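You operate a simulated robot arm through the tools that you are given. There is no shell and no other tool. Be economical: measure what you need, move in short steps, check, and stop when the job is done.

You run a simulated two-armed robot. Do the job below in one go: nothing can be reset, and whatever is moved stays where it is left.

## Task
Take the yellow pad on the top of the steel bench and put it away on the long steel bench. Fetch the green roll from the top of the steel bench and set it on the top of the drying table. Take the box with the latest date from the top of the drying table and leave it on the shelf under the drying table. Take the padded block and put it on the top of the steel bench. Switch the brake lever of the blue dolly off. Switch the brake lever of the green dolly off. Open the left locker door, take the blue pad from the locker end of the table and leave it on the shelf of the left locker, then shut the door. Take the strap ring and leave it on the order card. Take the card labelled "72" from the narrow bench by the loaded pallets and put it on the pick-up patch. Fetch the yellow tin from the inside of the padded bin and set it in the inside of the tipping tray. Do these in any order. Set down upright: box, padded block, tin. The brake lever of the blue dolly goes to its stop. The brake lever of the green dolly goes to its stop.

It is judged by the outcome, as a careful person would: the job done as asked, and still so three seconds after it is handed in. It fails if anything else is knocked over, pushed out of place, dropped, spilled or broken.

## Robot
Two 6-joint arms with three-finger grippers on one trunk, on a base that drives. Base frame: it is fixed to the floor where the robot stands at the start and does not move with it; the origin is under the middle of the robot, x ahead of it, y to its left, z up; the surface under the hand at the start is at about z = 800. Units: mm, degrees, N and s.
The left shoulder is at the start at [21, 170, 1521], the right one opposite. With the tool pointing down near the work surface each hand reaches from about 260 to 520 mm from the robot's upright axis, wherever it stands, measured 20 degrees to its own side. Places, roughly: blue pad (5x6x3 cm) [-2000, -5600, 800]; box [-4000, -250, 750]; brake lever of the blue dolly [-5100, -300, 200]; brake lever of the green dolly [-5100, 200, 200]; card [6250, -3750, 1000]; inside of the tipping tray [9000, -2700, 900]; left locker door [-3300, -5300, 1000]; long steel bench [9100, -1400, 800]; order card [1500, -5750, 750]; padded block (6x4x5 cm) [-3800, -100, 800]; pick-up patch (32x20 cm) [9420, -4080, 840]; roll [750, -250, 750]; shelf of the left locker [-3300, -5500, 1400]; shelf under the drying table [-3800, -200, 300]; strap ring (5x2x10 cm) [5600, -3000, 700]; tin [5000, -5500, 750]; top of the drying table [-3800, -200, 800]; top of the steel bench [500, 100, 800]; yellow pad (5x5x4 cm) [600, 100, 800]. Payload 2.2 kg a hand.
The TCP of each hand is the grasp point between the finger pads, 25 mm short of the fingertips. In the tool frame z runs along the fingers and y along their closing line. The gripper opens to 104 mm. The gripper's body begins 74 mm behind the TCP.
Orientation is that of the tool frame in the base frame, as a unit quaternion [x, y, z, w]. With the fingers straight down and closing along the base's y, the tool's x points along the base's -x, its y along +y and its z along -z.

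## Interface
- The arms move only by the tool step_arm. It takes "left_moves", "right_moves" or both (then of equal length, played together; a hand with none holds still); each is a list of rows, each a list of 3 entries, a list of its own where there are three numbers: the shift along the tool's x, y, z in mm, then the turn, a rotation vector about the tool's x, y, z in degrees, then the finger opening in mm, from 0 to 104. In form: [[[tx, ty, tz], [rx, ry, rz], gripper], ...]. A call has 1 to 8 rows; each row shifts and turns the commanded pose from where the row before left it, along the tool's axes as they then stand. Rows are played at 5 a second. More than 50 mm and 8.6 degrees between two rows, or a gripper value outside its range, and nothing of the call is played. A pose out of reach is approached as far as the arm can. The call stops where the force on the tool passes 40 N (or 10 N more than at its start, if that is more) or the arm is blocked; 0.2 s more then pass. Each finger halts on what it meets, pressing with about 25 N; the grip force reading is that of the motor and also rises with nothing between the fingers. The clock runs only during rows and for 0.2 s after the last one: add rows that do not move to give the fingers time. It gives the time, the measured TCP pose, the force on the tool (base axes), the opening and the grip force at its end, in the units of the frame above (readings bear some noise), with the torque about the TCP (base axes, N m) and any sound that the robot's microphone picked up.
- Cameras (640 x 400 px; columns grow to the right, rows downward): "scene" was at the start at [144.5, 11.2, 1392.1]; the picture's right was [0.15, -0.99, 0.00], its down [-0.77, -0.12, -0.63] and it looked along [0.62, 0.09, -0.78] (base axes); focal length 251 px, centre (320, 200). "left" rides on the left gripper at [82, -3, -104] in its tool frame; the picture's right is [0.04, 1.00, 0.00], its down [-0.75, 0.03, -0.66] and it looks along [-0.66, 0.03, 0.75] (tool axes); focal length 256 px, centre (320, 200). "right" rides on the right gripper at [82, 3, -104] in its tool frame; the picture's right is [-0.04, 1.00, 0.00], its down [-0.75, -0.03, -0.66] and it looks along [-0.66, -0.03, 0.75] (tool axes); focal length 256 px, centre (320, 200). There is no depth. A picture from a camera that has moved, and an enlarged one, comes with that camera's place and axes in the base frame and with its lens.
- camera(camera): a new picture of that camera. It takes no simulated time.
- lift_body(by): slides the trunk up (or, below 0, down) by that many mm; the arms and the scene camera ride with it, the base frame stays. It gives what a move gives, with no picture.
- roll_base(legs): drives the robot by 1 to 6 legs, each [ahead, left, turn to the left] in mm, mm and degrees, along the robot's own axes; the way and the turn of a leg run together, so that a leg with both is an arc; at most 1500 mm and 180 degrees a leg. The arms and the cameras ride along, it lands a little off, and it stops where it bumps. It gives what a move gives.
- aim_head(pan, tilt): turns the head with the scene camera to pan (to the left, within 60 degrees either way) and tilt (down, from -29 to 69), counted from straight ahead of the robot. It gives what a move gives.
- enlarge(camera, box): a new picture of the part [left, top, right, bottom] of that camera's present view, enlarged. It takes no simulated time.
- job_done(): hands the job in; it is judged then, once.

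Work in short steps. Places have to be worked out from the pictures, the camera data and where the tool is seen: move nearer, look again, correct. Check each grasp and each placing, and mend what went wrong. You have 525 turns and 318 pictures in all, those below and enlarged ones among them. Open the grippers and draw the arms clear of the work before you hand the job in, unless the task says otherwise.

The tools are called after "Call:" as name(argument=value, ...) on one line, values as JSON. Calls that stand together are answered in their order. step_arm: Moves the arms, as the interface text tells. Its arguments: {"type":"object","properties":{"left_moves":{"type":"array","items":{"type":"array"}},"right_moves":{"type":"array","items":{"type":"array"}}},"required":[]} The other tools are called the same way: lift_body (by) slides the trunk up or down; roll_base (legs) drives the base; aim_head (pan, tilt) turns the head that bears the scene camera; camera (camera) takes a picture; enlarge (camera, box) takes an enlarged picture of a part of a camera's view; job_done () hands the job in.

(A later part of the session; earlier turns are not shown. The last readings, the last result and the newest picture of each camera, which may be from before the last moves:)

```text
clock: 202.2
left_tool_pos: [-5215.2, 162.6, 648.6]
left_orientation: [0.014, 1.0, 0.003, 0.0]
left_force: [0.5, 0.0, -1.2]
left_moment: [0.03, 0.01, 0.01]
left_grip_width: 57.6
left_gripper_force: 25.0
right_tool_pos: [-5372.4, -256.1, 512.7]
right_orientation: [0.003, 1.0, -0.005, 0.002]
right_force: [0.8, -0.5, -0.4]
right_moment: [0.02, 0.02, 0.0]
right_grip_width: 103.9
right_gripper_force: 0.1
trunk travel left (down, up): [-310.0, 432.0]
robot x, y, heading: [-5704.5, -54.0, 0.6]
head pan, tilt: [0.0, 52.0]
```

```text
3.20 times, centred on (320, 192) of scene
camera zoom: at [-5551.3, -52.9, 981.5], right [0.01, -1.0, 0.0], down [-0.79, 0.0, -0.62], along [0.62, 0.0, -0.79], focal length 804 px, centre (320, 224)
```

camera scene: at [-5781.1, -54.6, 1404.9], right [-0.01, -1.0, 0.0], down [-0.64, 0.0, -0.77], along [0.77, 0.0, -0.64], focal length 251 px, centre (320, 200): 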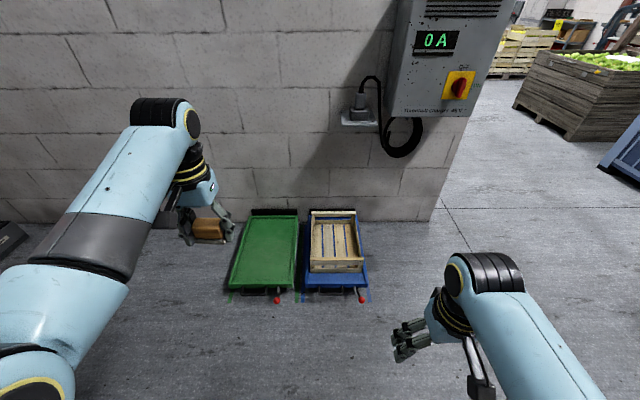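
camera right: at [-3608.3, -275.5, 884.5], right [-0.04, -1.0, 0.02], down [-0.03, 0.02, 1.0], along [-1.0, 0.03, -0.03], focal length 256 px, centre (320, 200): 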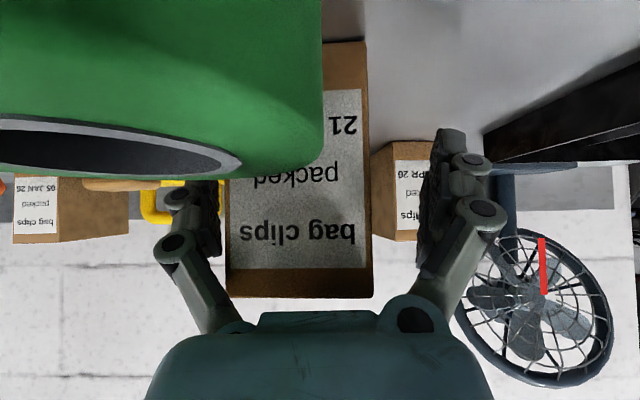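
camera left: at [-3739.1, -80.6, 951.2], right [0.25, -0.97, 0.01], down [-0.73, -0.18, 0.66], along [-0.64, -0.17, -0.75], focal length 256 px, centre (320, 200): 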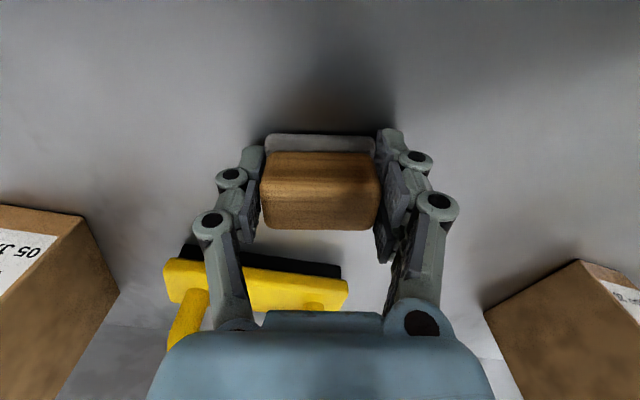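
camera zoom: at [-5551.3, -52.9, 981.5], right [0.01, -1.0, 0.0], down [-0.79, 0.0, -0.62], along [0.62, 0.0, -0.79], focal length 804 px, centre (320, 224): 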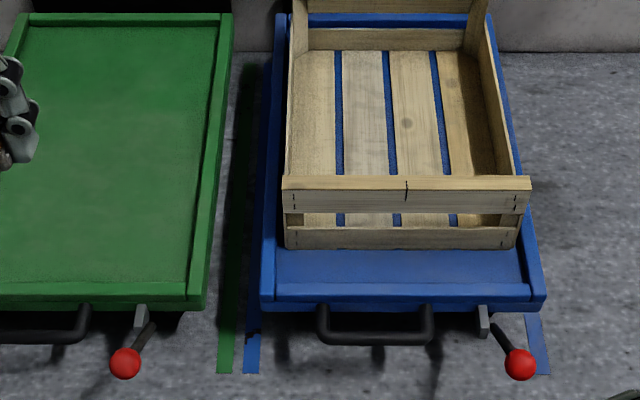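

I need a frontal low view to read the lever positions, so I back off slightly, lower more, and look ahead.

Call:
roll_base(legs=[[-150, 0, 0]])

Call:
lift_body(by=-280)

Call:
aim_head(pan=0, tilt=42)

Call:
camera(camera="scene")

Call:
enlarge(camera="scene", box=[360, 130, 460, 220])

Call:
enlarge(camera="scene", box=[200, 130, 300, 220])

```text
clock: 203.6
left_tool_pos: [-5365.4, 161.3, 647.9]
left_orientation: [0.015, 1.0, 0.003, -0.001]
left_force: [0.2, -0.1, -0.8]
left_moment: [0.02, 0.01, -0.01]
left_grip_width: 57.8
left_gripper_force: 24.7
right_tool_pos: [-5522.2, -257.4, 511.9]
right_orientation: [0.005, 1.0, -0.004, 0.002]
right_force: [-0.1, -0.1, 0.5]
right_moment: [0.02, 0.03, -0.02]
right_grip_width: 103.9
right_gripper_force: 0.0
trunk travel left (down, up): [-310.0, 432.0]
robot x, y, heading: [-5854.5, -53.2, 0.2]
head pan, tilt: [0.0, 52.0]
```

```text
clock: 206.4
left_tool_pos: [-5365.0, 160.7, 369.4]
left_orientation: [0.015, 1.0, 0.004, -0.001]
left_force: [-0.2, -0.2, -0.7]
left_moment: [-0.01, 0.01, 0.03]
left_grip_width: 57.5
left_gripper_force: 24.7
right_tool_pos: [-5522.1, -257.6, 232.8]
right_orientation: [0.004, 1.0, -0.004, 0.003]
right_force: [-0.6, -0.2, 0.7]
right_moment: [0.01, 0.02, -0.01]
right_grip_width: 103.8
right_gripper_force: 0.1
trunk travel left (down, up): [-30.0, 712.0]
robot x, y, heading: [-5857.2, -55.9, -0.0]
head pan, tilt: [0.0, 52.0]
```

```text
clock: 207.2
left_tool_pos: [-5365.0, 161.1, 367.4]
left_orientation: [0.015, 1.0, 0.003, -0.001]
left_force: [0.7, -0.2, -1.0]
left_moment: [0.03, -0.01, 0.0]
left_grip_width: 57.7
left_gripper_force: 25.3
right_tool_pos: [-5522.0, -256.1, 233.6]
right_orientation: [0.005, 1.0, -0.003, 0.002]
right_force: [-0.3, 0.6, -0.4]
right_moment: [-0.01, -0.02, -0.03]
right_grip_width: 104.1
right_gripper_force: 0.1
trunk travel left (down, up): [-30.0, 712.0]
robot x, y, heading: [-5857.1, -52.4, 0.3]
head pan, tilt: [0.0, 42.0]
```

```text
238 pictures are left
camera scene: at [-5672.6, -53.8, 708.8], right [0.0, -1.0, 0.0], down [-0.67, 0.0, -0.74], along [0.74, 0.0, -0.67], focal length 251 px, centre (320, 200)
```

scene: 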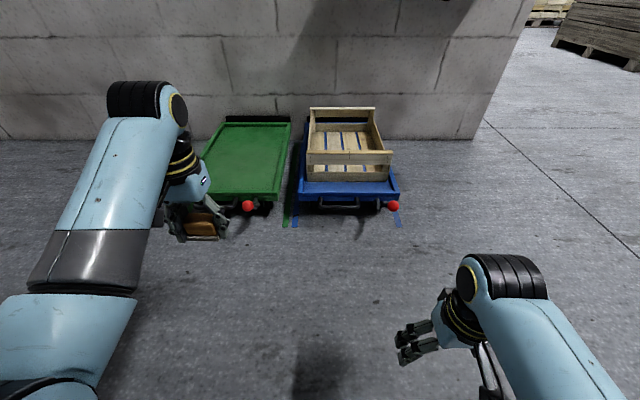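

```text
4.44 times, centred on (410, 175) of scene
camera zoom: at [-5672.6, -53.8, 708.8], right [0.0, -1.0, 0.0], down [-0.67, 0.0, -0.74], along [0.74, 0.0, -0.67], focal length 1117 px, centre (-80, 311)
```

zoom: 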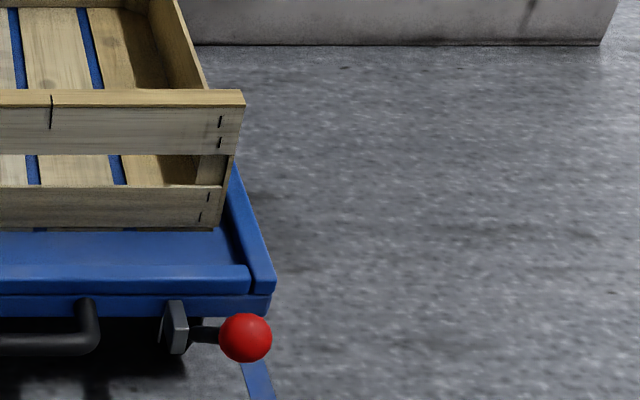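

```text
4.44 times, centred on (250, 175) of scene
camera zoom: at [-5672.6, -53.8, 708.8], right [0.0, -1.0, 0.0], down [-0.67, 0.0, -0.74], along [0.74, 0.0, -0.67], focal length 1117 px, centre (631, 311)
```

zoom: 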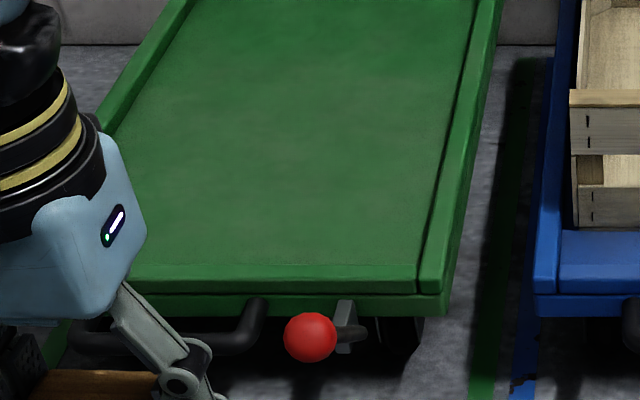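

The levers swing in the vertical plane about a plate. I look at the blue one with the right wrist camera for any on/off marks.

Call:
roll_base(legs=[[150, 0, 0]])

Call:
camera(camera="right")

Call:
camera(camera="scene")

```text
clock: 208.5
left_tool_pos: [-5216.5, 161.4, 367.9]
left_orientation: [0.015, 1.0, 0.004, -0.001]
left_force: [-1.0, 0.2, -0.3]
left_moment: [0.01, 0.01, 0.03]
left_grip_width: 57.7
left_gripper_force: 25.1
right_tool_pos: [-5373.4, -256.6, 232.9]
right_orientation: [0.006, 1.0, -0.004, 0.001]
right_force: [0.0, 0.5, -0.2]
right_moment: [0.0, -0.01, 0.01]
right_grip_width: 104.2
right_gripper_force: 0.1
trunk travel left (down, up): [-30.0, 712.0]
robot x, y, heading: [-5702.6, -55.9, 0.1]
head pan, tilt: [0.0, 42.0]
```

```text
235 pictures are left
camera right: at [-5454.1, -251.7, 335.6], right [0.05, 1.0, -0.01], down [0.75, -0.03, 0.66], along [0.66, -0.04, -0.75], focal length 256 px, centre (320, 200)
```

right: 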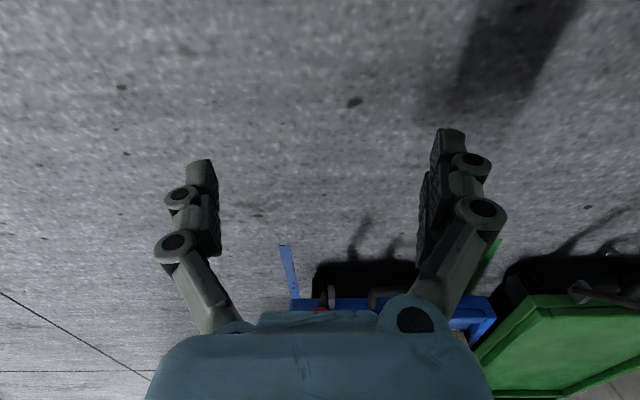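

```text
234 pictures are left
camera scene: at [-5522.7, -53.5, 708.8], right [0.0, -1.0, 0.0], down [-0.67, 0.0, -0.74], along [0.74, 0.0, -0.67], focal length 251 px, centre (320, 200)
```

scene: 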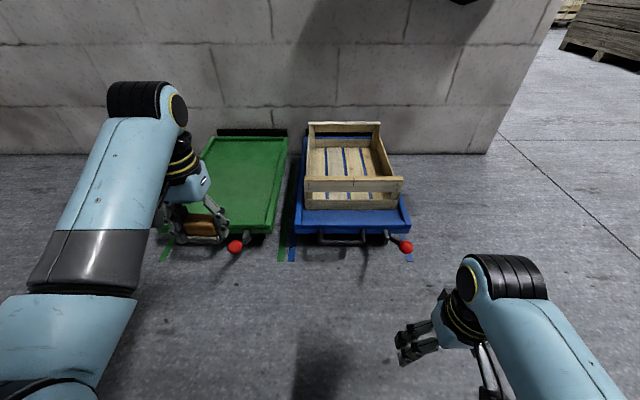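

Call:
enlarge(camera="scene", box=[380, 215, 430, 265])

Call:
enlarge(camera="scene", box=[220, 215, 280, 265])

```text
8.00 times, centred on (405, 240) of scene
camera zoom: at [-5522.7, -53.5, 708.8], right [0.0, -1.0, 0.0], down [-0.67, 0.0, -0.74], along [0.74, 0.0, -0.67], focal length 2011 px, centre (-360, -120)
```

zoom: 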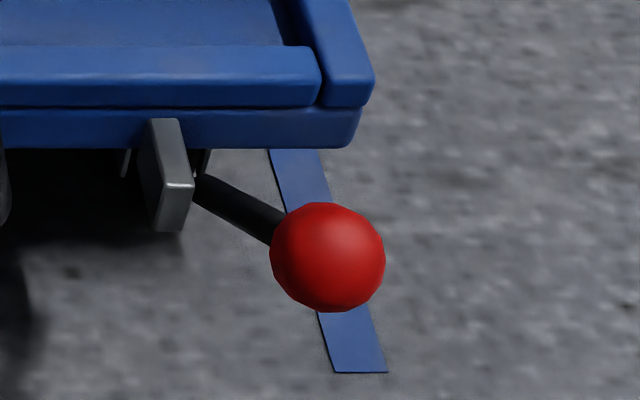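

```text
8.00 times, centred on (250, 240) of scene
camera zoom: at [-5522.7, -53.5, 708.8], right [0.0, -1.0, 0.0], down [-0.67, 0.0, -0.74], along [0.74, 0.0, -0.67], focal length 2011 px, centre (880, -120)
```

zoom: 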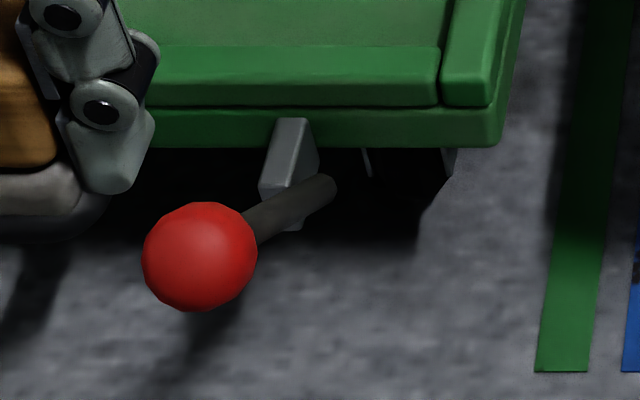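

Triangulating, the blue lever's pivot is about [-5033,-265,106] and its knob about [-5120,-277,179], 40° up and under the deck edge. It can only travel downward, so I'll press the knob down with closed fingers and position the right hand above it.

Call:
roll_base(legs=[[110, 0, 0]])

Call:
step_arm(right_moves=[[[0, 0, -30], [0, 0, 0], 40], [[-35, -7, 0], [0, 0, 0], 0], [[-35, -7, 0], [0, 0, 0], 0], [[-35, -7, 0], [0, 0, 0], 0], [[-30, 0, 0], [0, 0, 0], 0], [[0, 0, 0], [0, 0, 0], 0]])

Call:
camera(camera="right")

Call:
aim_head(pan=-20, tilt=50)

Call:
camera(camera="scene")

```text
clock: 209.7
left_tool_pos: [-5103.4, 160.8, 367.4]
left_orientation: [0.015, 1.0, 0.003, -0.001]
left_force: [-0.4, 0.3, 0.3]
left_moment: [-0.02, -0.03, -0.03]
left_grip_width: 57.7
left_gripper_force: 25.1
right_tool_pos: [-5262.2, -255.8, 232.8]
right_orientation: [0.006, 1.0, -0.004, 0.002]
right_force: [0.0, 1.7, 0.0]
right_moment: [0.0, 0.0, -0.01]
right_grip_width: 104.1
right_gripper_force: 0.1
trunk travel left (down, up): [-30.0, 712.0]
robot x, y, heading: [-5595.0, -52.8, 0.0]
head pan, tilt: [0.0, 42.0]
```

```text
clock: 211.1
left_tool_pos: [-5103.0, 161.6, 368.7]
left_orientation: [0.015, 1.0, 0.003, -0.003]
left_force: [0.1, 0.0, -0.4]
left_moment: [0.02, -0.02, 0.0]
left_grip_width: 57.6
left_gripper_force: 24.9
right_tool_pos: [-5125.8, -278.4, 265.7]
right_orientation: [0.005, 1.0, -0.005, 0.002]
right_force: [0.3, 0.8, 0.6]
right_moment: [0.01, -0.04, 0.0]
right_grip_width: 0.1
right_gripper_force: 25.7
trunk travel left (down, up): [-30.0, 712.0]
robot x, y, heading: [-5593.5, -56.4, 0.2]
head pan, tilt: [0.0, 42.0]
```

```text
231 pictures are left
camera right: at [-5207.3, -273.4, 367.7], right [0.05, 1.0, -0.01], down [0.75, -0.03, 0.66], along [0.66, -0.04, -0.75], focal length 256 px, centre (320, 200)
```

right: 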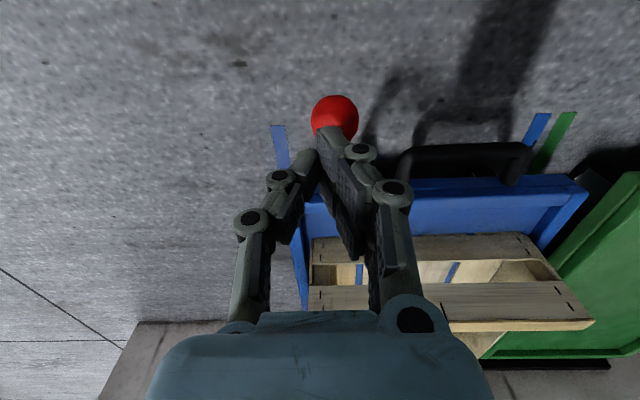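

```text
clock: 211.9
left_tool_pos: [-5103.8, 160.9, 367.3]
left_orientation: [0.015, 1.0, 0.003, -0.002]
left_force: [0.0, 0.5, 0.7]
left_moment: [0.02, -0.03, 0.03]
left_grip_width: 57.8
left_gripper_force: 24.8
right_tool_pos: [-5126.9, -279.2, 264.4]
right_orientation: [0.005, 1.0, -0.004, 0.002]
right_force: [0.1, 0.0, 0.3]
right_moment: [0.02, -0.03, -0.01]
right_grip_width: 0.0
right_gripper_force: 25.1
trunk travel left (down, up): [-30.0, 712.0]
robot x, y, heading: [-5595.3, -55.7, 0.1]
head pan, tilt: [-20.0, 50.0]
```

```text
230 pictures are left
camera scene: at [-5422.5, -79.5, 697.6], right [-0.34, -0.94, 0.0], down [-0.72, 0.26, -0.64], along [0.6, -0.22, -0.77], focal length 251 px, centre (320, 200)
```

scene: 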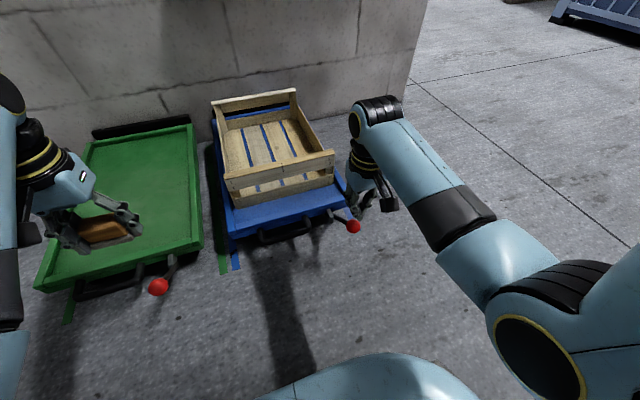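

The knob is at y≈−268. I centre over it and press down in small steps, following the arc.

Call:
step_arm(right_moves=[[[0, 10, 20], [0, 0, 0], 0], [[0, 0, 20], [0, 0, 0], 0], [[4, 0, 10], [0, 0, 0], 0], [[5, 0, 10], [0, 0, 0], 0], [[5, 0, 10], [0, 0, 0], 0], [[4, 0, 10], [0, 0, 0], 0]])

Call:
camera(camera="scene")

Call:
camera(camera="right")

```text
clock: 212.5
left_tool_pos: [-5104.9, 160.8, 367.6]
left_orientation: [0.016, 1.0, 0.004, -0.001]
left_force: [0.1, -0.4, -0.3]
left_moment: [0.0, 0.0, -0.02]
left_grip_width: 57.8
left_gripper_force: 25.4
right_tool_pos: [-5125.6, -268.9, 236.7]
right_orientation: [0.005, 1.0, -0.003, 0.002]
right_force: [-6.0, -1.2, 23.3]
right_moment: [-0.1, 0.22, 0.02]
right_grip_width: 6.0
right_gripper_force: 25.0
trunk travel left (down, up): [-30.0, 712.0]
robot x, y, heading: [-5595.0, -56.6, 0.1]
head pan, tilt: [-20.0, 50.0]
stopped in row 2 (right hand): the force on the tool passed its limit at 65 N (the readings are from after the stop); the commanded pose is now the measured one
```

```text
229 pictures are left
camera scene: at [-5423.5, -79.5, 698.2], right [-0.34, -0.94, 0.0], down [-0.72, 0.26, -0.64], along [0.6, -0.22, -0.77], focal length 251 px, centre (320, 200)
```

scene: 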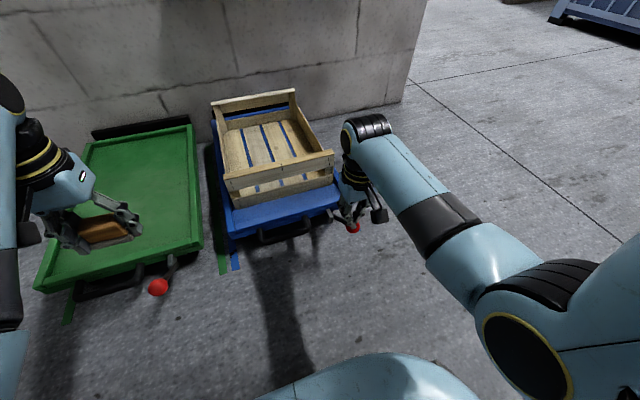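

```text
228 pictures are left
camera right: at [-5206.9, -262.6, 339.7], right [0.05, 1.0, -0.01], down [0.75, -0.03, 0.66], along [0.66, -0.04, -0.75], focal length 256 px, centre (320, 200)
```

right: 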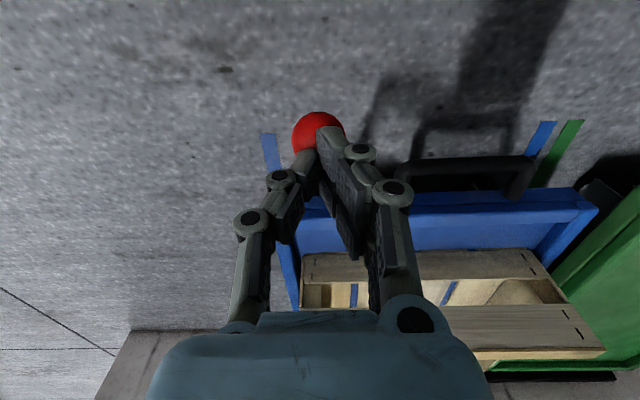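

Contact: a finger tip is wedged on the ball. I press gently in 2 mm steps to see whether the lever gives.

Call:
step_arm(right_moves=[[[0, 0, 2], [0, 0, 0], 0], [[0, 0, 2], [0, 0, 0], 0], [[0, 0, 2], [0, 0, 0], 0], [[0, 0, 2], [0, 0, 0], 0]])

Call:
enlarge(camera="scene", box=[300, 180, 400, 250])

```text
clock: 213.0
left_tool_pos: [-5104.3, 162.3, 368.3]
left_orientation: [0.016, 1.0, 0.004, -0.002]
left_force: [0.4, -0.3, -0.5]
left_moment: [-0.03, -0.02, -0.03]
left_grip_width: 57.7
left_gripper_force: 24.8
right_tool_pos: [-5124.2, -269.4, 237.1]
right_orientation: [0.006, 1.0, -0.003, 0.003]
right_force: [-7.5, -0.2, 26.7]
right_moment: [-0.12, 0.26, -0.03]
right_grip_width: 6.0
right_gripper_force: 25.8
trunk travel left (down, up): [-30.0, 712.0]
robot x, y, heading: [-5594.9, -51.8, 0.1]
head pan, tilt: [-20.0, 50.0]
stopped in row 2 (right hand): the force on the tool passed its limit at 43 N (the readings are from after the stop); the commanded pose is now the measured one
```

```text
5.71 times, centred on (350, 215) of scene
camera zoom: at [-5423.9, -79.5, 698.0], right [-0.34, -0.94, 0.0], down [-0.72, 0.26, -0.64], along [0.61, -0.22, -0.77], focal length 1437 px, centre (149, 114)
```

zoom: 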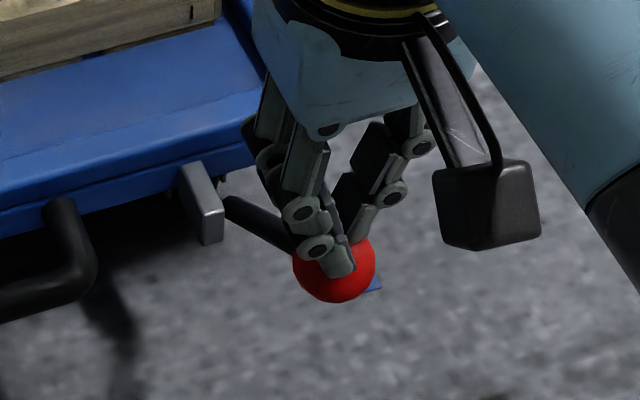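

The lever does not go down at 43 N. I lift off and look at the mechanism closely from a different angle.

Call:
step_arm(right_moves=[[[0, 0, -40], [0, 0, 0], 0], [[0, -40, -30], [0, 0, 0], 0], [[0, -40, 0], [0, 0, 0], 0], [[0, -40, 0], [0, 0, 0], 0], [[0, 0, 0], [0, 0, 0], 0]])

Call:
enlarge(camera="scene", box=[310, 180, 410, 250])

Call:
camera(camera="right")

```text
clock: 214.2
left_tool_pos: [-5103.3, 160.1, 368.2]
left_orientation: [0.015, 1.0, 0.003, -0.003]
left_force: [0.0, 0.6, -0.4]
left_moment: [0.03, 0.01, -0.01]
left_grip_width: 57.5
left_gripper_force: 24.8
right_tool_pos: [-5127.5, -387.6, 303.8]
right_orientation: [0.006, 1.0, -0.004, 0.002]
right_force: [-1.4, -0.8, 0.6]
right_moment: [-0.04, 0.03, 0.03]
right_grip_width: 0.0
right_gripper_force: 24.5
trunk travel left (down, up): [-30.0, 712.0]
robot x, y, heading: [-5594.6, -54.4, 0.3]
head pan, tilt: [-20.0, 50.0]
```

```text
5.71 times, centred on (360, 215) of scene
camera zoom: at [-5422.7, -79.9, 697.6], right [-0.34, -0.94, 0.0], down [-0.72, 0.26, -0.64], along [0.6, -0.22, -0.77], focal length 1437 px, centre (91, 114)
```

zoom: 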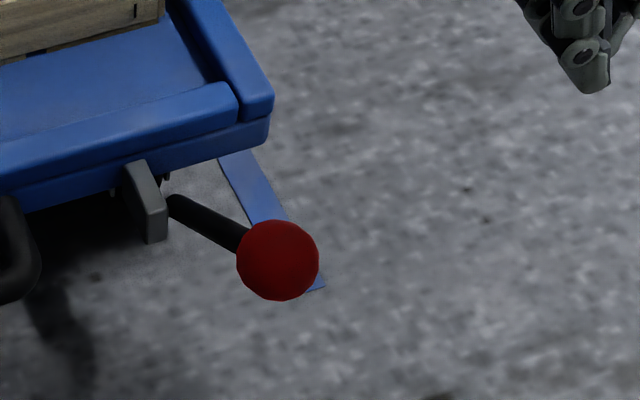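

```text
225 pictures are left
camera right: at [-5208.4, -383.4, 408.0], right [0.05, 1.0, -0.01], down [0.75, -0.03, 0.66], along [0.66, -0.04, -0.75], focal length 256 px, centre (320, 200)
```

right: 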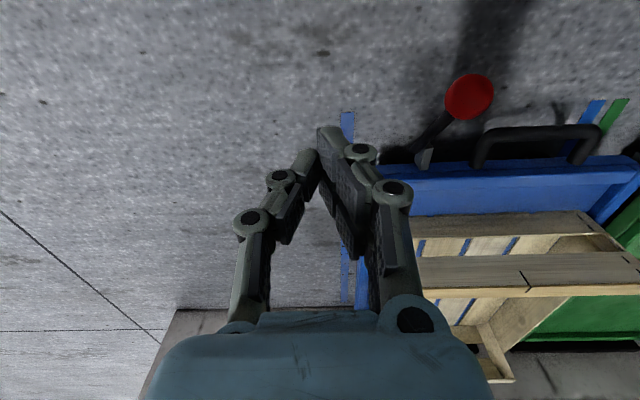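

The pivot is at about [-5006,-279,80] and the knob at [-5125,-268,190], so the lever is raised about 43°. Down is blocked, so it probably swings up. I'll grip the ball and try lifting along the arc.

Call:
step_arm(right_moves=[[[0, 40, 0], [0, 0, 0], 60], [[0, 40, 0], [0, 0, 0], 80], [[2, 38, 0], [0, 0, 0], 80], [[0, 0, 30], [0, 0, 0], 80], [[0, 0, 40], [0, 0, 0], 80], [[0, 0, 40], [0, 0, 0], 80]])

Call:
camera(camera="right")

Call:
enlarge(camera="scene", box=[300, 180, 400, 250])

```text
clock: 215.6
left_tool_pos: [-5105.0, 161.3, 367.9]
left_orientation: [0.016, 1.0, 0.003, -0.001]
left_force: [-0.4, 0.0, -0.1]
left_moment: [0.03, -0.03, 0.0]
left_grip_width: 57.4
left_gripper_force: 24.5
right_tool_pos: [-5125.3, -270.4, 195.6]
right_orientation: [0.006, 1.0, -0.004, 0.002]
right_force: [-0.5, 0.1, 0.8]
right_moment: [-0.04, -0.02, 0.03]
right_grip_width: 79.8
right_gripper_force: 0.1
trunk travel left (down, up): [-30.0, 712.0]
robot x, y, heading: [-5595.1, -58.3, -0.0]
head pan, tilt: [-20.0, 50.0]
```

```text
224 pictures are left
camera right: at [-5206.8, -265.5, 297.6], right [0.05, 1.0, -0.01], down [0.75, -0.03, 0.66], along [0.66, -0.04, -0.75], focal length 256 px, centre (320, 200)
```

right: 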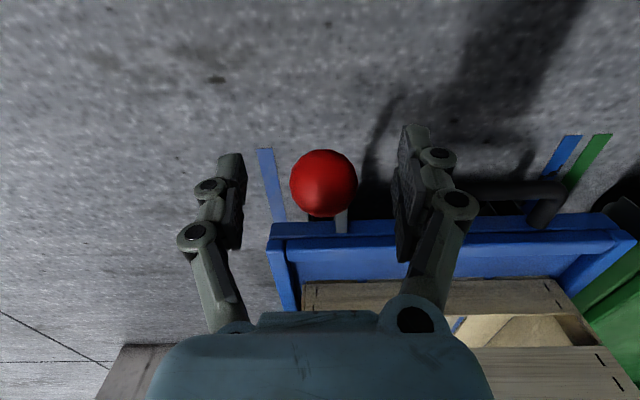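

```text
5.71 times, centred on (350, 215) of scene
camera zoom: at [-5422.7, -79.9, 697.6], right [-0.34, -0.94, 0.0], down [-0.72, 0.26, -0.64], along [0.6, -0.22, -0.77], focal length 1437 px, centre (149, 114)
```

zoom: 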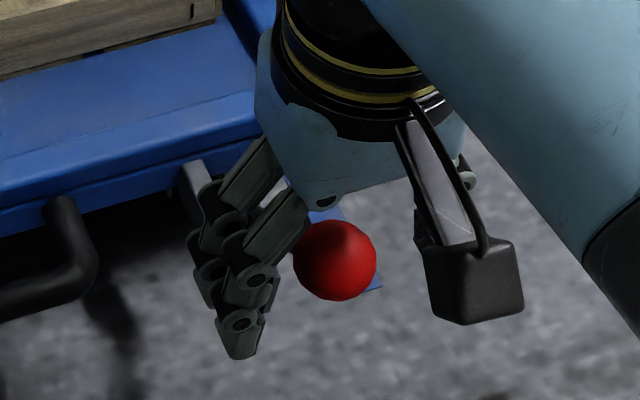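

Ball between the fingers. I close on it.

Call:
step_arm(right_moves=[[[-2, 0, 7], [0, 0, 0], 60], [[0, 0, 0], [0, 0, 0], 25], [[0, 0, 0], [0, 0, 0], 20], [[0, 0, 0], [0, 0, 0], 20], [[0, 0, 0], [0, 0, 0], 20]])

Call:
step_arm(right_moves=[[[-3, 0, -3], [0, 0, 0], 20], [[-3, 0, -3], [0, 0, 0], 20], [[-3, 0, -3], [0, 0, 0], 20], [[-3, 0, -3], [0, 0, 0], 20]])

Call:
camera(camera="right")

```text
clock: 216.8
left_tool_pos: [-5102.6, 159.6, 367.1]
left_orientation: [0.016, 1.0, 0.005, -0.001]
left_force: [0.9, 0.6, -1.0]
left_moment: [-0.01, 0.01, 0.01]
left_grip_width: 57.4
left_gripper_force: 24.9
right_tool_pos: [-5125.6, -271.1, 185.9]
right_orientation: [0.006, 1.0, -0.004, 0.001]
right_force: [4.8, 2.2, -0.4]
right_moment: [0.47, 0.45, 0.35]
right_grip_width: 23.6
right_gripper_force: 24.8
trunk travel left (down, up): [-30.0, 712.0]
robot x, y, heading: [-5591.6, -55.1, 0.2]
head pan, tilt: [-20.0, 50.0]
```

```text
clock: 217.8
left_tool_pos: [-5104.5, 160.4, 367.4]
left_orientation: [0.015, 1.0, 0.004, -0.001]
left_force: [0.4, -0.3, -0.5]
left_moment: [0.0, 0.03, -0.01]
left_grip_width: 57.6
left_gripper_force: 24.6
right_tool_pos: [-5113.4, -271.0, 197.7]
right_orientation: [0.005, 1.0, -0.004, 0.0]
right_force: [-0.3, 0.0, -15.4]
right_moment: [0.13, 1.08, 0.03]
right_grip_width: 22.2
right_gripper_force: 24.9
trunk travel left (down, up): [-30.0, 712.0]
robot x, y, heading: [-5595.9, -54.3, 0.0]
head pan, tilt: [-20.0, 50.0]
```

```text
222 pictures are left
camera right: at [-5193.9, -265.8, 301.5], right [0.05, 1.0, -0.01], down [0.75, -0.03, 0.66], along [0.66, -0.04, -0.75], focal length 256 px, centre (320, 200)
```

right: 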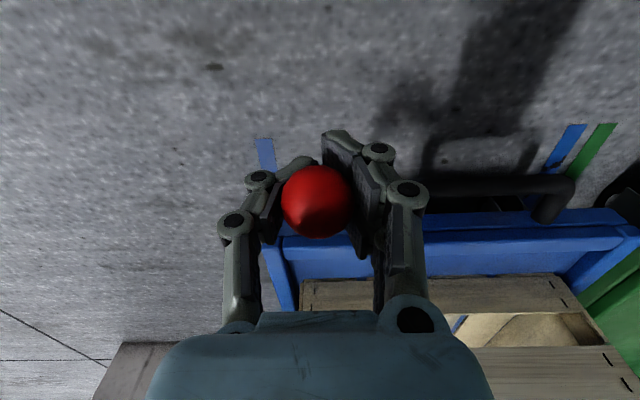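

The hand moved 12 mm with about 15 N of pull and the ball appears to follow. I continue along the arc.

Call:
step_arm(right_moves=[[[-4, 0, -3], [0, 0, 0], 20], [[-4, 0, -3], [0, 0, 0], 20], [[-4, 0, -3], [0, 0, 0], 20], [[-4, 0, -3], [0, 0, 0], 20]])

Call:
camera(camera="right")

Call:
enlarge(camera="scene", box=[300, 180, 400, 250])

```text
clock: 218.8
left_tool_pos: [-5104.1, 160.9, 367.3]
left_orientation: [0.016, 1.0, 0.005, -0.002]
left_force: [0.2, -0.1, -0.8]
left_moment: [0.01, 0.01, 0.01]
left_grip_width: 57.7
left_gripper_force: 25.2
right_tool_pos: [-5098.4, -270.1, 211.0]
right_orientation: [0.005, 1.0, -0.002, 0.001]
right_force: [0.0, 0.8, -15.0]
right_moment: [0.11, 1.02, 0.0]
right_grip_width: 22.0
right_gripper_force: 24.9
trunk travel left (down, up): [-30.0, 712.0]
robot x, y, heading: [-5595.1, -55.2, 0.0]
head pan, tilt: [-20.0, 50.0]
```

```text
221 pictures are left
camera right: at [-5178.3, -265.6, 313.8], right [0.05, 1.0, -0.01], down [0.75, -0.03, 0.66], along [0.66, -0.04, -0.75], focal length 256 px, centre (320, 200)
```

right: 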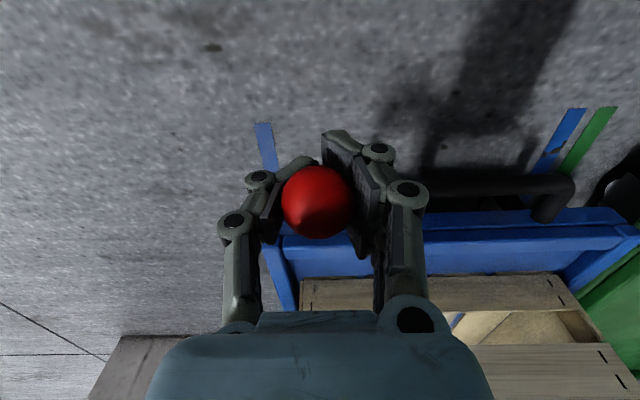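

```text
5.71 times, centred on (350, 215) of scene
camera zoom: at [-5422.0, -80.1, 697.3], right [-0.34, -0.94, 0.0], down [-0.72, 0.26, -0.64], along [0.6, -0.22, -0.77], focal length 1437 px, centre (149, 114)
```

zoom: 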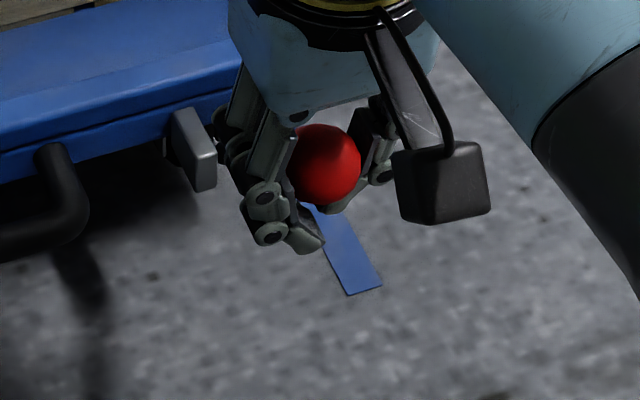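

The dolly itself may have shifted. I take a full view before doing anything else.

Call:
camera(camera="scene")

```text
219 pictures are left
camera scene: at [-5422.0, -80.1, 697.3], right [-0.34, -0.94, 0.0], down [-0.72, 0.26, -0.64], along [0.6, -0.22, -0.77], focal length 251 px, centre (320, 200)
```

scene: 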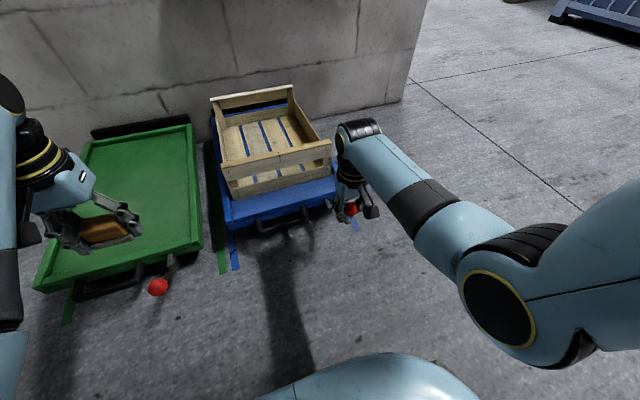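

The dolly's front is being lifted (its rear hasn't moved), so the lever doesn't swing up. I reverse exactly to set it back down.

Call:
step_arm(right_moves=[[[4, 0, 3], [0, 0, 0], 20], [[4, 0, 3], [0, 0, 0], 20], [[4, 0, 3], [0, 0, 0], 20], [[4, 0, 3], [0, 0, 0], 20], [[3, 0, 3], [0, 0, 0], 20], [[3, 0, 3], [0, 0, 0], 20], [[3, 0, 3], [0, 0, 0], 20], [[3, 0, 3], [0, 0, 0], 20]])

Call:
step_arm(right_moves=[[[0, 0, 0], [0, 0, 0], 40], [[0, 0, 0], [0, 0, 0], 80], [[0, 0, 0], [0, 0, 0], 80], [[0, 0, -40], [0, 0, 0], 80], [[0, 0, -40], [0, 0, 0], 80], [[30, -40, 0], [0, 0, 0], 80], [[30, -40, 0], [0, 0, 0], 80], [[0, -40, 0], [0, 0, 0], 80]])

Call:
camera(camera="scene")

Call:
enlarge(camera="scene", box=[300, 180, 400, 250])

```text
clock: 220.6
left_tool_pos: [-5103.2, 161.3, 367.1]
left_orientation: [0.016, 1.0, 0.003, -0.002]
left_force: [-0.2, 0.1, -0.1]
left_moment: [-0.02, 0.0, -0.01]
left_grip_width: 57.3
left_gripper_force: 25.8
right_tool_pos: [-5123.5, -270.6, 188.5]
right_orientation: [0.005, 1.0, -0.004, 0.005]
right_force: [4.8, 2.6, -1.3]
right_moment: [-0.05, -0.46, 0.04]
right_grip_width: 22.0
right_gripper_force: 24.6
trunk travel left (down, up): [-30.0, 712.0]
robot x, y, heading: [-5593.0, -54.6, -0.0]
head pan, tilt: [-20.0, 50.0]
```

```text
clock: 222.4
left_tool_pos: [-5103.6, 161.3, 368.2]
left_orientation: [0.016, 1.0, 0.003, -0.002]
left_force: [0.8, -0.2, -1.0]
left_moment: [-0.02, 0.03, 0.01]
left_grip_width: 57.5
left_gripper_force: 24.9
right_tool_pos: [-5187.5, -389.3, 267.8]
right_orientation: [0.005, 1.0, -0.003, 0.001]
right_force: [-0.1, -0.3, 0.0]
right_moment: [0.0, -0.04, 0.0]
right_grip_width: 79.7
right_gripper_force: 0.0
trunk travel left (down, up): [-30.0, 712.0]
robot x, y, heading: [-5591.6, -54.7, 0.1]
head pan, tilt: [-20.0, 50.0]
```

```text
218 pictures are left
camera scene: at [-5422.7, -79.7, 697.6], right [-0.34, -0.94, 0.0], down [-0.72, 0.26, -0.64], along [0.6, -0.22, -0.77], focal length 251 px, centre (320, 200)
```

scene: 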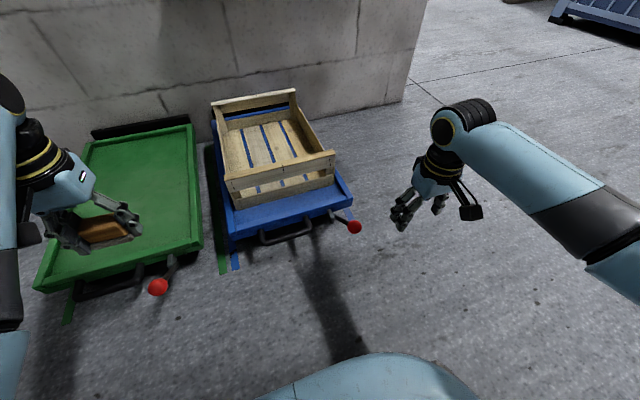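

```text
5.71 times, centred on (350, 215) of scene
camera zoom: at [-5422.7, -79.7, 697.6], right [-0.34, -0.94, 0.0], down [-0.72, 0.26, -0.64], along [0.6, -0.22, -0.77], focal length 1437 px, centre (149, 114)
```

zoom: 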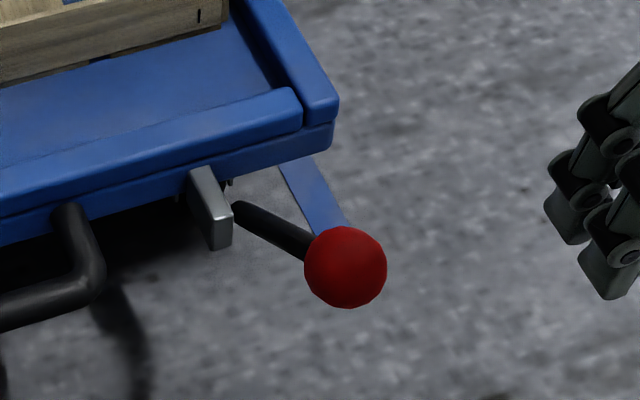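

The dolly is back in place (within a few mm). I tilt the right hand so its camera looks horizontally at the lever's mount.

Call:
step_arm(right_moves=[[[20, 0, 0], [0, -8, 0], 104], [[20, 0, 0], [0, -8, 0], 104], [[0, 0, 10], [0, -8, 0], 104], [[0, 0, 10], [0, -8, 0], 104], [[0, 0, 10], [0, -8, 0], 104], [[0, 0, 0], [0, -5, 0], 104]])

Call:
camera(camera="right")

```text
clock: 223.8
left_tool_pos: [-5103.8, 159.9, 368.4]
left_orientation: [0.016, 1.0, 0.003, -0.002]
left_force: [0.1, 0.1, 0.5]
left_moment: [0.0, 0.01, -0.01]
left_grip_width: 57.8
left_gripper_force: 25.3
right_tool_pos: [-5214.9, -388.5, 237.9]
right_orientation: [0.004, 0.923, -0.006, 0.385]
right_force: [0.4, 0.1, -0.4]
right_moment: [-0.02, -0.03, 0.01]
right_grip_width: 104.1
right_gripper_force: 0.0
trunk travel left (down, up): [-30.0, 712.0]
robot x, y, heading: [-5597.1, -49.1, -0.1]
head pan, tilt: [-20.0, 50.0]
```

```text
216 pictures are left
camera right: at [-5345.4, -384.2, 252.4], right [0.04, 1.0, 0.02], down [0.06, -0.02, 1.0], along [1.0, -0.04, -0.06], focal length 256 px, centre (320, 200)
```

right: 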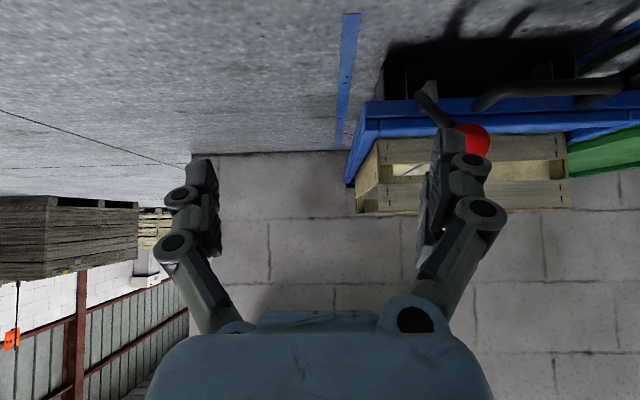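

This side view clears it up: pivot ≈[-5050,-272,105], knob ≈[-5120,-262,186]. The 45° tool lines up with the lever, so I can grip the ball and pull tangentially down (along tool +x), with the floor taking the reaction. I move in.

Call:
step_arm(right_moves=[[[-10, 42, 5], [0, 0, 0], 90], [[-10, 42, 15], [0, 0, 0], 90], [[-9, 42, 15], [0, 0, 0], 90], [[0, 0, 0], [0, 0, 0], 90]])

Call:
camera(camera="right")

```text
clock: 224.8
left_tool_pos: [-5103.7, 160.8, 367.7]
left_orientation: [0.015, 1.0, 0.003, -0.001]
left_force: [-0.1, -0.1, -0.8]
left_moment: [0.04, -0.01, 0.0]
left_grip_width: 57.7
left_gripper_force: 24.8
right_tool_pos: [-5165.9, -264.5, 232.3]
right_orientation: [0.004, 0.924, -0.006, 0.383]
right_force: [-0.4, -0.2, 0.4]
right_moment: [-0.02, 0.02, 0.0]
right_grip_width: 89.8
right_gripper_force: 0.1
trunk travel left (down, up): [-30.0, 712.0]
robot x, y, heading: [-5594.4, -53.8, 0.3]
head pan, tilt: [-20.0, 50.0]
```

```text
215 pictures are left
camera right: at [-5295.7, -259.0, 246.9], right [0.04, 1.0, 0.02], down [0.07, -0.02, 1.0], along [1.0, -0.04, -0.07], focal length 256 px, centre (320, 200)
```

right: 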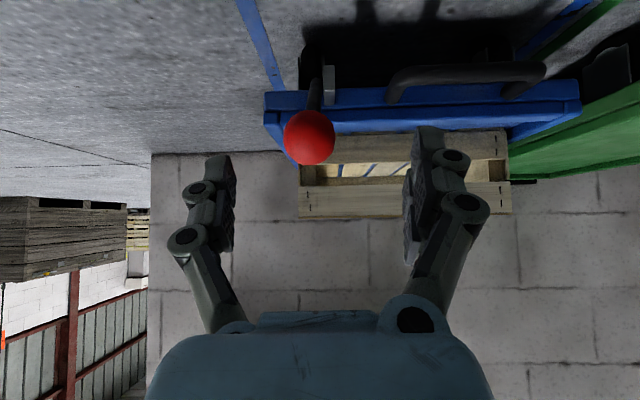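

Frontal view: ball at [-5120,-273,190]. I advance along the tool and grip.

Call:
step_arm(right_moves=[[[0, -8, 30], [0, 0, 0], 90], [[-2, 0, 30], [0, 0, 0], 90], [[0, 0, 0], [0, 0, 0], 50], [[0, 0, 0], [0, 0, 0], 25], [[0, 0, 0], [0, 0, 0], 20], [[0, 0, 0], [0, 0, 0], 20]])

Call:
camera(camera="right")

```text
clock: 226.2
left_tool_pos: [-5103.6, 162.0, 366.6]
left_orientation: [0.016, 1.0, 0.003, -0.002]
left_force: [0.4, 0.7, 0.2]
left_moment: [0.02, 0.03, -0.01]
left_grip_width: 57.5
left_gripper_force: 24.7
right_tool_pos: [-5122.4, -271.4, 190.5]
right_orientation: [0.004, 0.923, -0.005, 0.384]
right_force: [1.1, 11.5, 0.8]
right_moment: [0.07, -0.02, 0.12]
right_grip_width: 24.4
right_gripper_force: 25.0
trunk travel left (down, up): [-30.0, 712.0]
robot x, y, heading: [-5594.4, -53.0, 0.1]
head pan, tilt: [-20.0, 50.0]
```

```text
214 pictures are left
camera right: at [-5253.1, -267.1, 205.6], right [0.04, 1.0, 0.02], down [0.07, -0.02, 1.0], along [1.0, -0.04, -0.07], focal length 256 px, centre (320, 200)
```

right: 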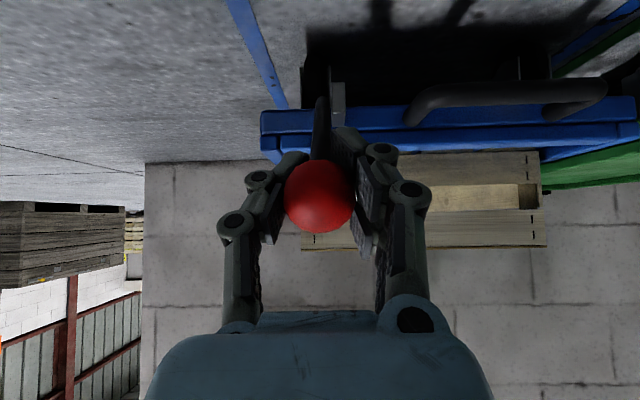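

Gripped. I pull tangentially downward along tool +x in 3 mm steps.

Call:
step_arm(right_moves=[[[3, 0, 0], [0, 0, 0], 20], [[3, 0, 0], [0, 0, 0], 20], [[3, 0, 0], [0, 0, 0], 20], [[3, 0, 0], [0, 0, 0], 20]])

Call:
enlarge(camera="scene", box=[300, 180, 400, 250])

```text
clock: 227.2
left_tool_pos: [-5103.7, 160.3, 368.1]
left_orientation: [0.016, 1.0, 0.003, -0.001]
left_force: [-0.5, 0.4, -0.2]
left_moment: [0.0, 0.01, 0.01]
left_grip_width: 57.9
left_gripper_force: 25.1
right_tool_pos: [-5128.6, -273.4, 187.3]
right_orientation: [0.003, 0.921, -0.006, 0.39]
right_force: [14.2, 9.6, 27.1]
right_moment: [0.02, -0.19, -0.06]
right_grip_width: 23.4
right_gripper_force: 24.8
trunk travel left (down, up): [-30.0, 712.0]
robot x, y, heading: [-5593.5, -56.2, 0.3]
head pan, tilt: [-20.0, 50.0]
```

```text
5.71 times, centred on (350, 215) of scene
camera zoom: at [-5423.4, -79.5, 698.2], right [-0.34, -0.94, 0.0], down [-0.72, 0.26, -0.64], along [0.61, -0.22, -0.77], focal length 1437 px, centre (149, 114)
```

zoom: 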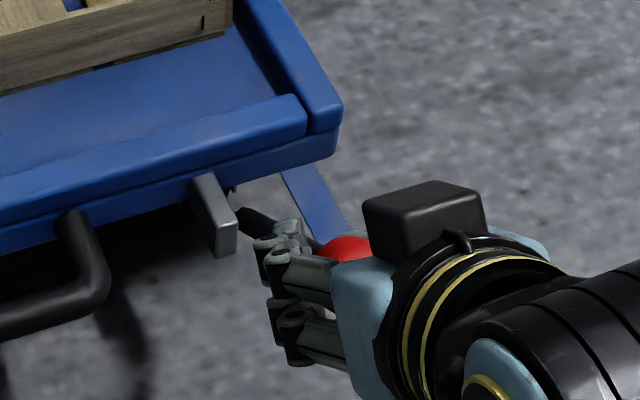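

Down is rigid too (31 N, no give). I release the stress and test the sideways direction while still holding.

Call:
step_arm(right_moves=[[[-8, 0, 0], [0, 0, 0], 20], [[0, 5, 0], [0, 0, 0], 20], [[0, 4, 0], [0, 0, 0], 20], [[0, 4, 0], [0, 0, 0], 20], [[0, 4, 0], [0, 0, 0], 20]])

Call:
camera(camera="right")

```text
clock: 228.4
left_tool_pos: [-5104.9, 161.1, 367.1]
left_orientation: [0.016, 1.0, 0.003, -0.002]
left_force: [-0.9, 0.0, 0.2]
left_moment: [-0.01, 0.0, 0.02]
left_grip_width: 57.4
left_gripper_force: 25.4
right_tool_pos: [-5127.5, -254.7, 188.4]
right_orientation: [0.004, 0.924, -0.005, 0.383]
right_force: [-7.2, -17.4, 4.0]
right_moment: [-0.39, 0.16, -0.6]
right_grip_width: 23.0
right_gripper_force: 24.8
trunk travel left (down, up): [-30.0, 712.0]
robot x, y, heading: [-5597.4, -53.9, -0.1]
head pan, tilt: [-20.0, 50.0]
```

```text
212 pictures are left
camera right: at [-5258.4, -249.8, 202.9], right [0.04, 1.0, 0.02], down [0.07, -0.02, 1.0], along [1.0, -0.04, -0.07], focal length 256 px, centre (320, 200)
```

right: 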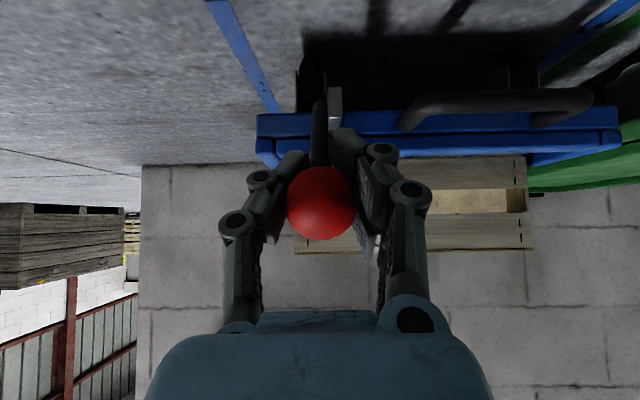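

Analysing again: during the first lift the ball did rise about 20 mm relative to the deck, so the lever does swing up. My grip path was just off its arc and tugged the dolly. I undo the sideways shift, release, and check the dolly's position.

Call:
step_arm(right_moves=[[[0, -5, 0], [0, 0, 0], 20], [[0, -6, 0], [0, 0, 0], 20], [[-4, -6, 0], [0, 0, 0], 20], [[0, 0, 0], [0, 0, 0], 20]])

Call:
step_arm(right_moves=[[[0, 0, 0], [0, 0, 0], 40], [[0, 0, 0], [0, 0, 0], 90], [[0, 0, 0], [0, 0, 0], 90], [[0, 0, -40], [0, 0, 0], 90], [[0, 0, -40], [0, 0, 0], 90], [[0, 0, -20], [0, 0, 0], 90]])

Call:
enlarge(camera="scene", box=[210, 80, 410, 260])

Call:
camera(camera="right")

```text
clock: 229.4
left_tool_pos: [-5102.9, 160.6, 366.6]
left_orientation: [0.016, 1.0, 0.005, -0.002]
left_force: [-0.4, -0.8, -0.9]
left_moment: [0.01, -0.01, -0.01]
left_grip_width: 57.4
left_gripper_force: 24.8
right_tool_pos: [-5125.1, -273.1, 192.0]
right_orientation: [0.004, 0.924, -0.006, 0.381]
right_force: [-0.2, 0.2, 0.1]
right_moment: [-0.03, 1.27, 0.13]
right_grip_width: 22.9
right_gripper_force: 25.0
trunk travel left (down, up): [-30.0, 712.0]
robot x, y, heading: [-5593.7, -51.8, 0.1]
head pan, tilt: [-20.0, 50.0]
```

```text
clock: 230.8
left_tool_pos: [-5104.2, 161.0, 368.1]
left_orientation: [0.015, 1.0, 0.003, -0.002]
left_force: [-0.8, 0.6, -1.2]
left_moment: [-0.02, 0.04, -0.01]
left_grip_width: 57.5
left_gripper_force: 25.4
right_tool_pos: [-5195.5, -270.0, 263.0]
right_orientation: [0.002, 0.923, -0.005, 0.385]
right_force: [-0.7, 1.0, -0.2]
right_moment: [-0.03, 0.0, 0.02]
right_grip_width: 90.3
right_gripper_force: 0.2
trunk travel left (down, up): [-30.0, 712.0]
robot x, y, heading: [-5596.9, -51.8, 0.3]
head pan, tilt: [-20.0, 50.0]
```

```text
2.22 times, centred on (310, 170) of scene
camera zoom: at [-5422.7, -79.9, 697.6], right [-0.34, -0.94, 0.0], down [-0.72, 0.26, -0.64], along [0.6, -0.22, -0.77], focal length 559 px, centre (342, 267)
```

zoom: 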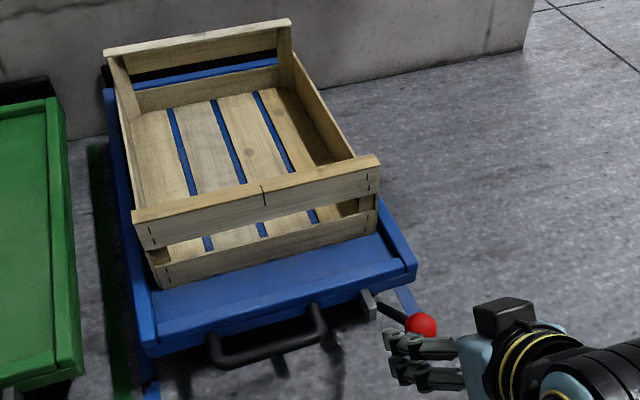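

```text
210 pictures are left
camera right: at [-5325.8, -265.9, 278.0], right [0.04, 1.0, 0.02], down [0.06, -0.02, 1.0], along [1.0, -0.04, -0.07], focal length 256 px, centre (320, 200)
```

right: 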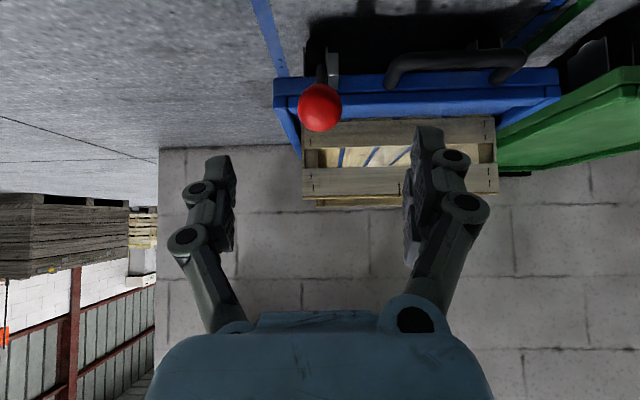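

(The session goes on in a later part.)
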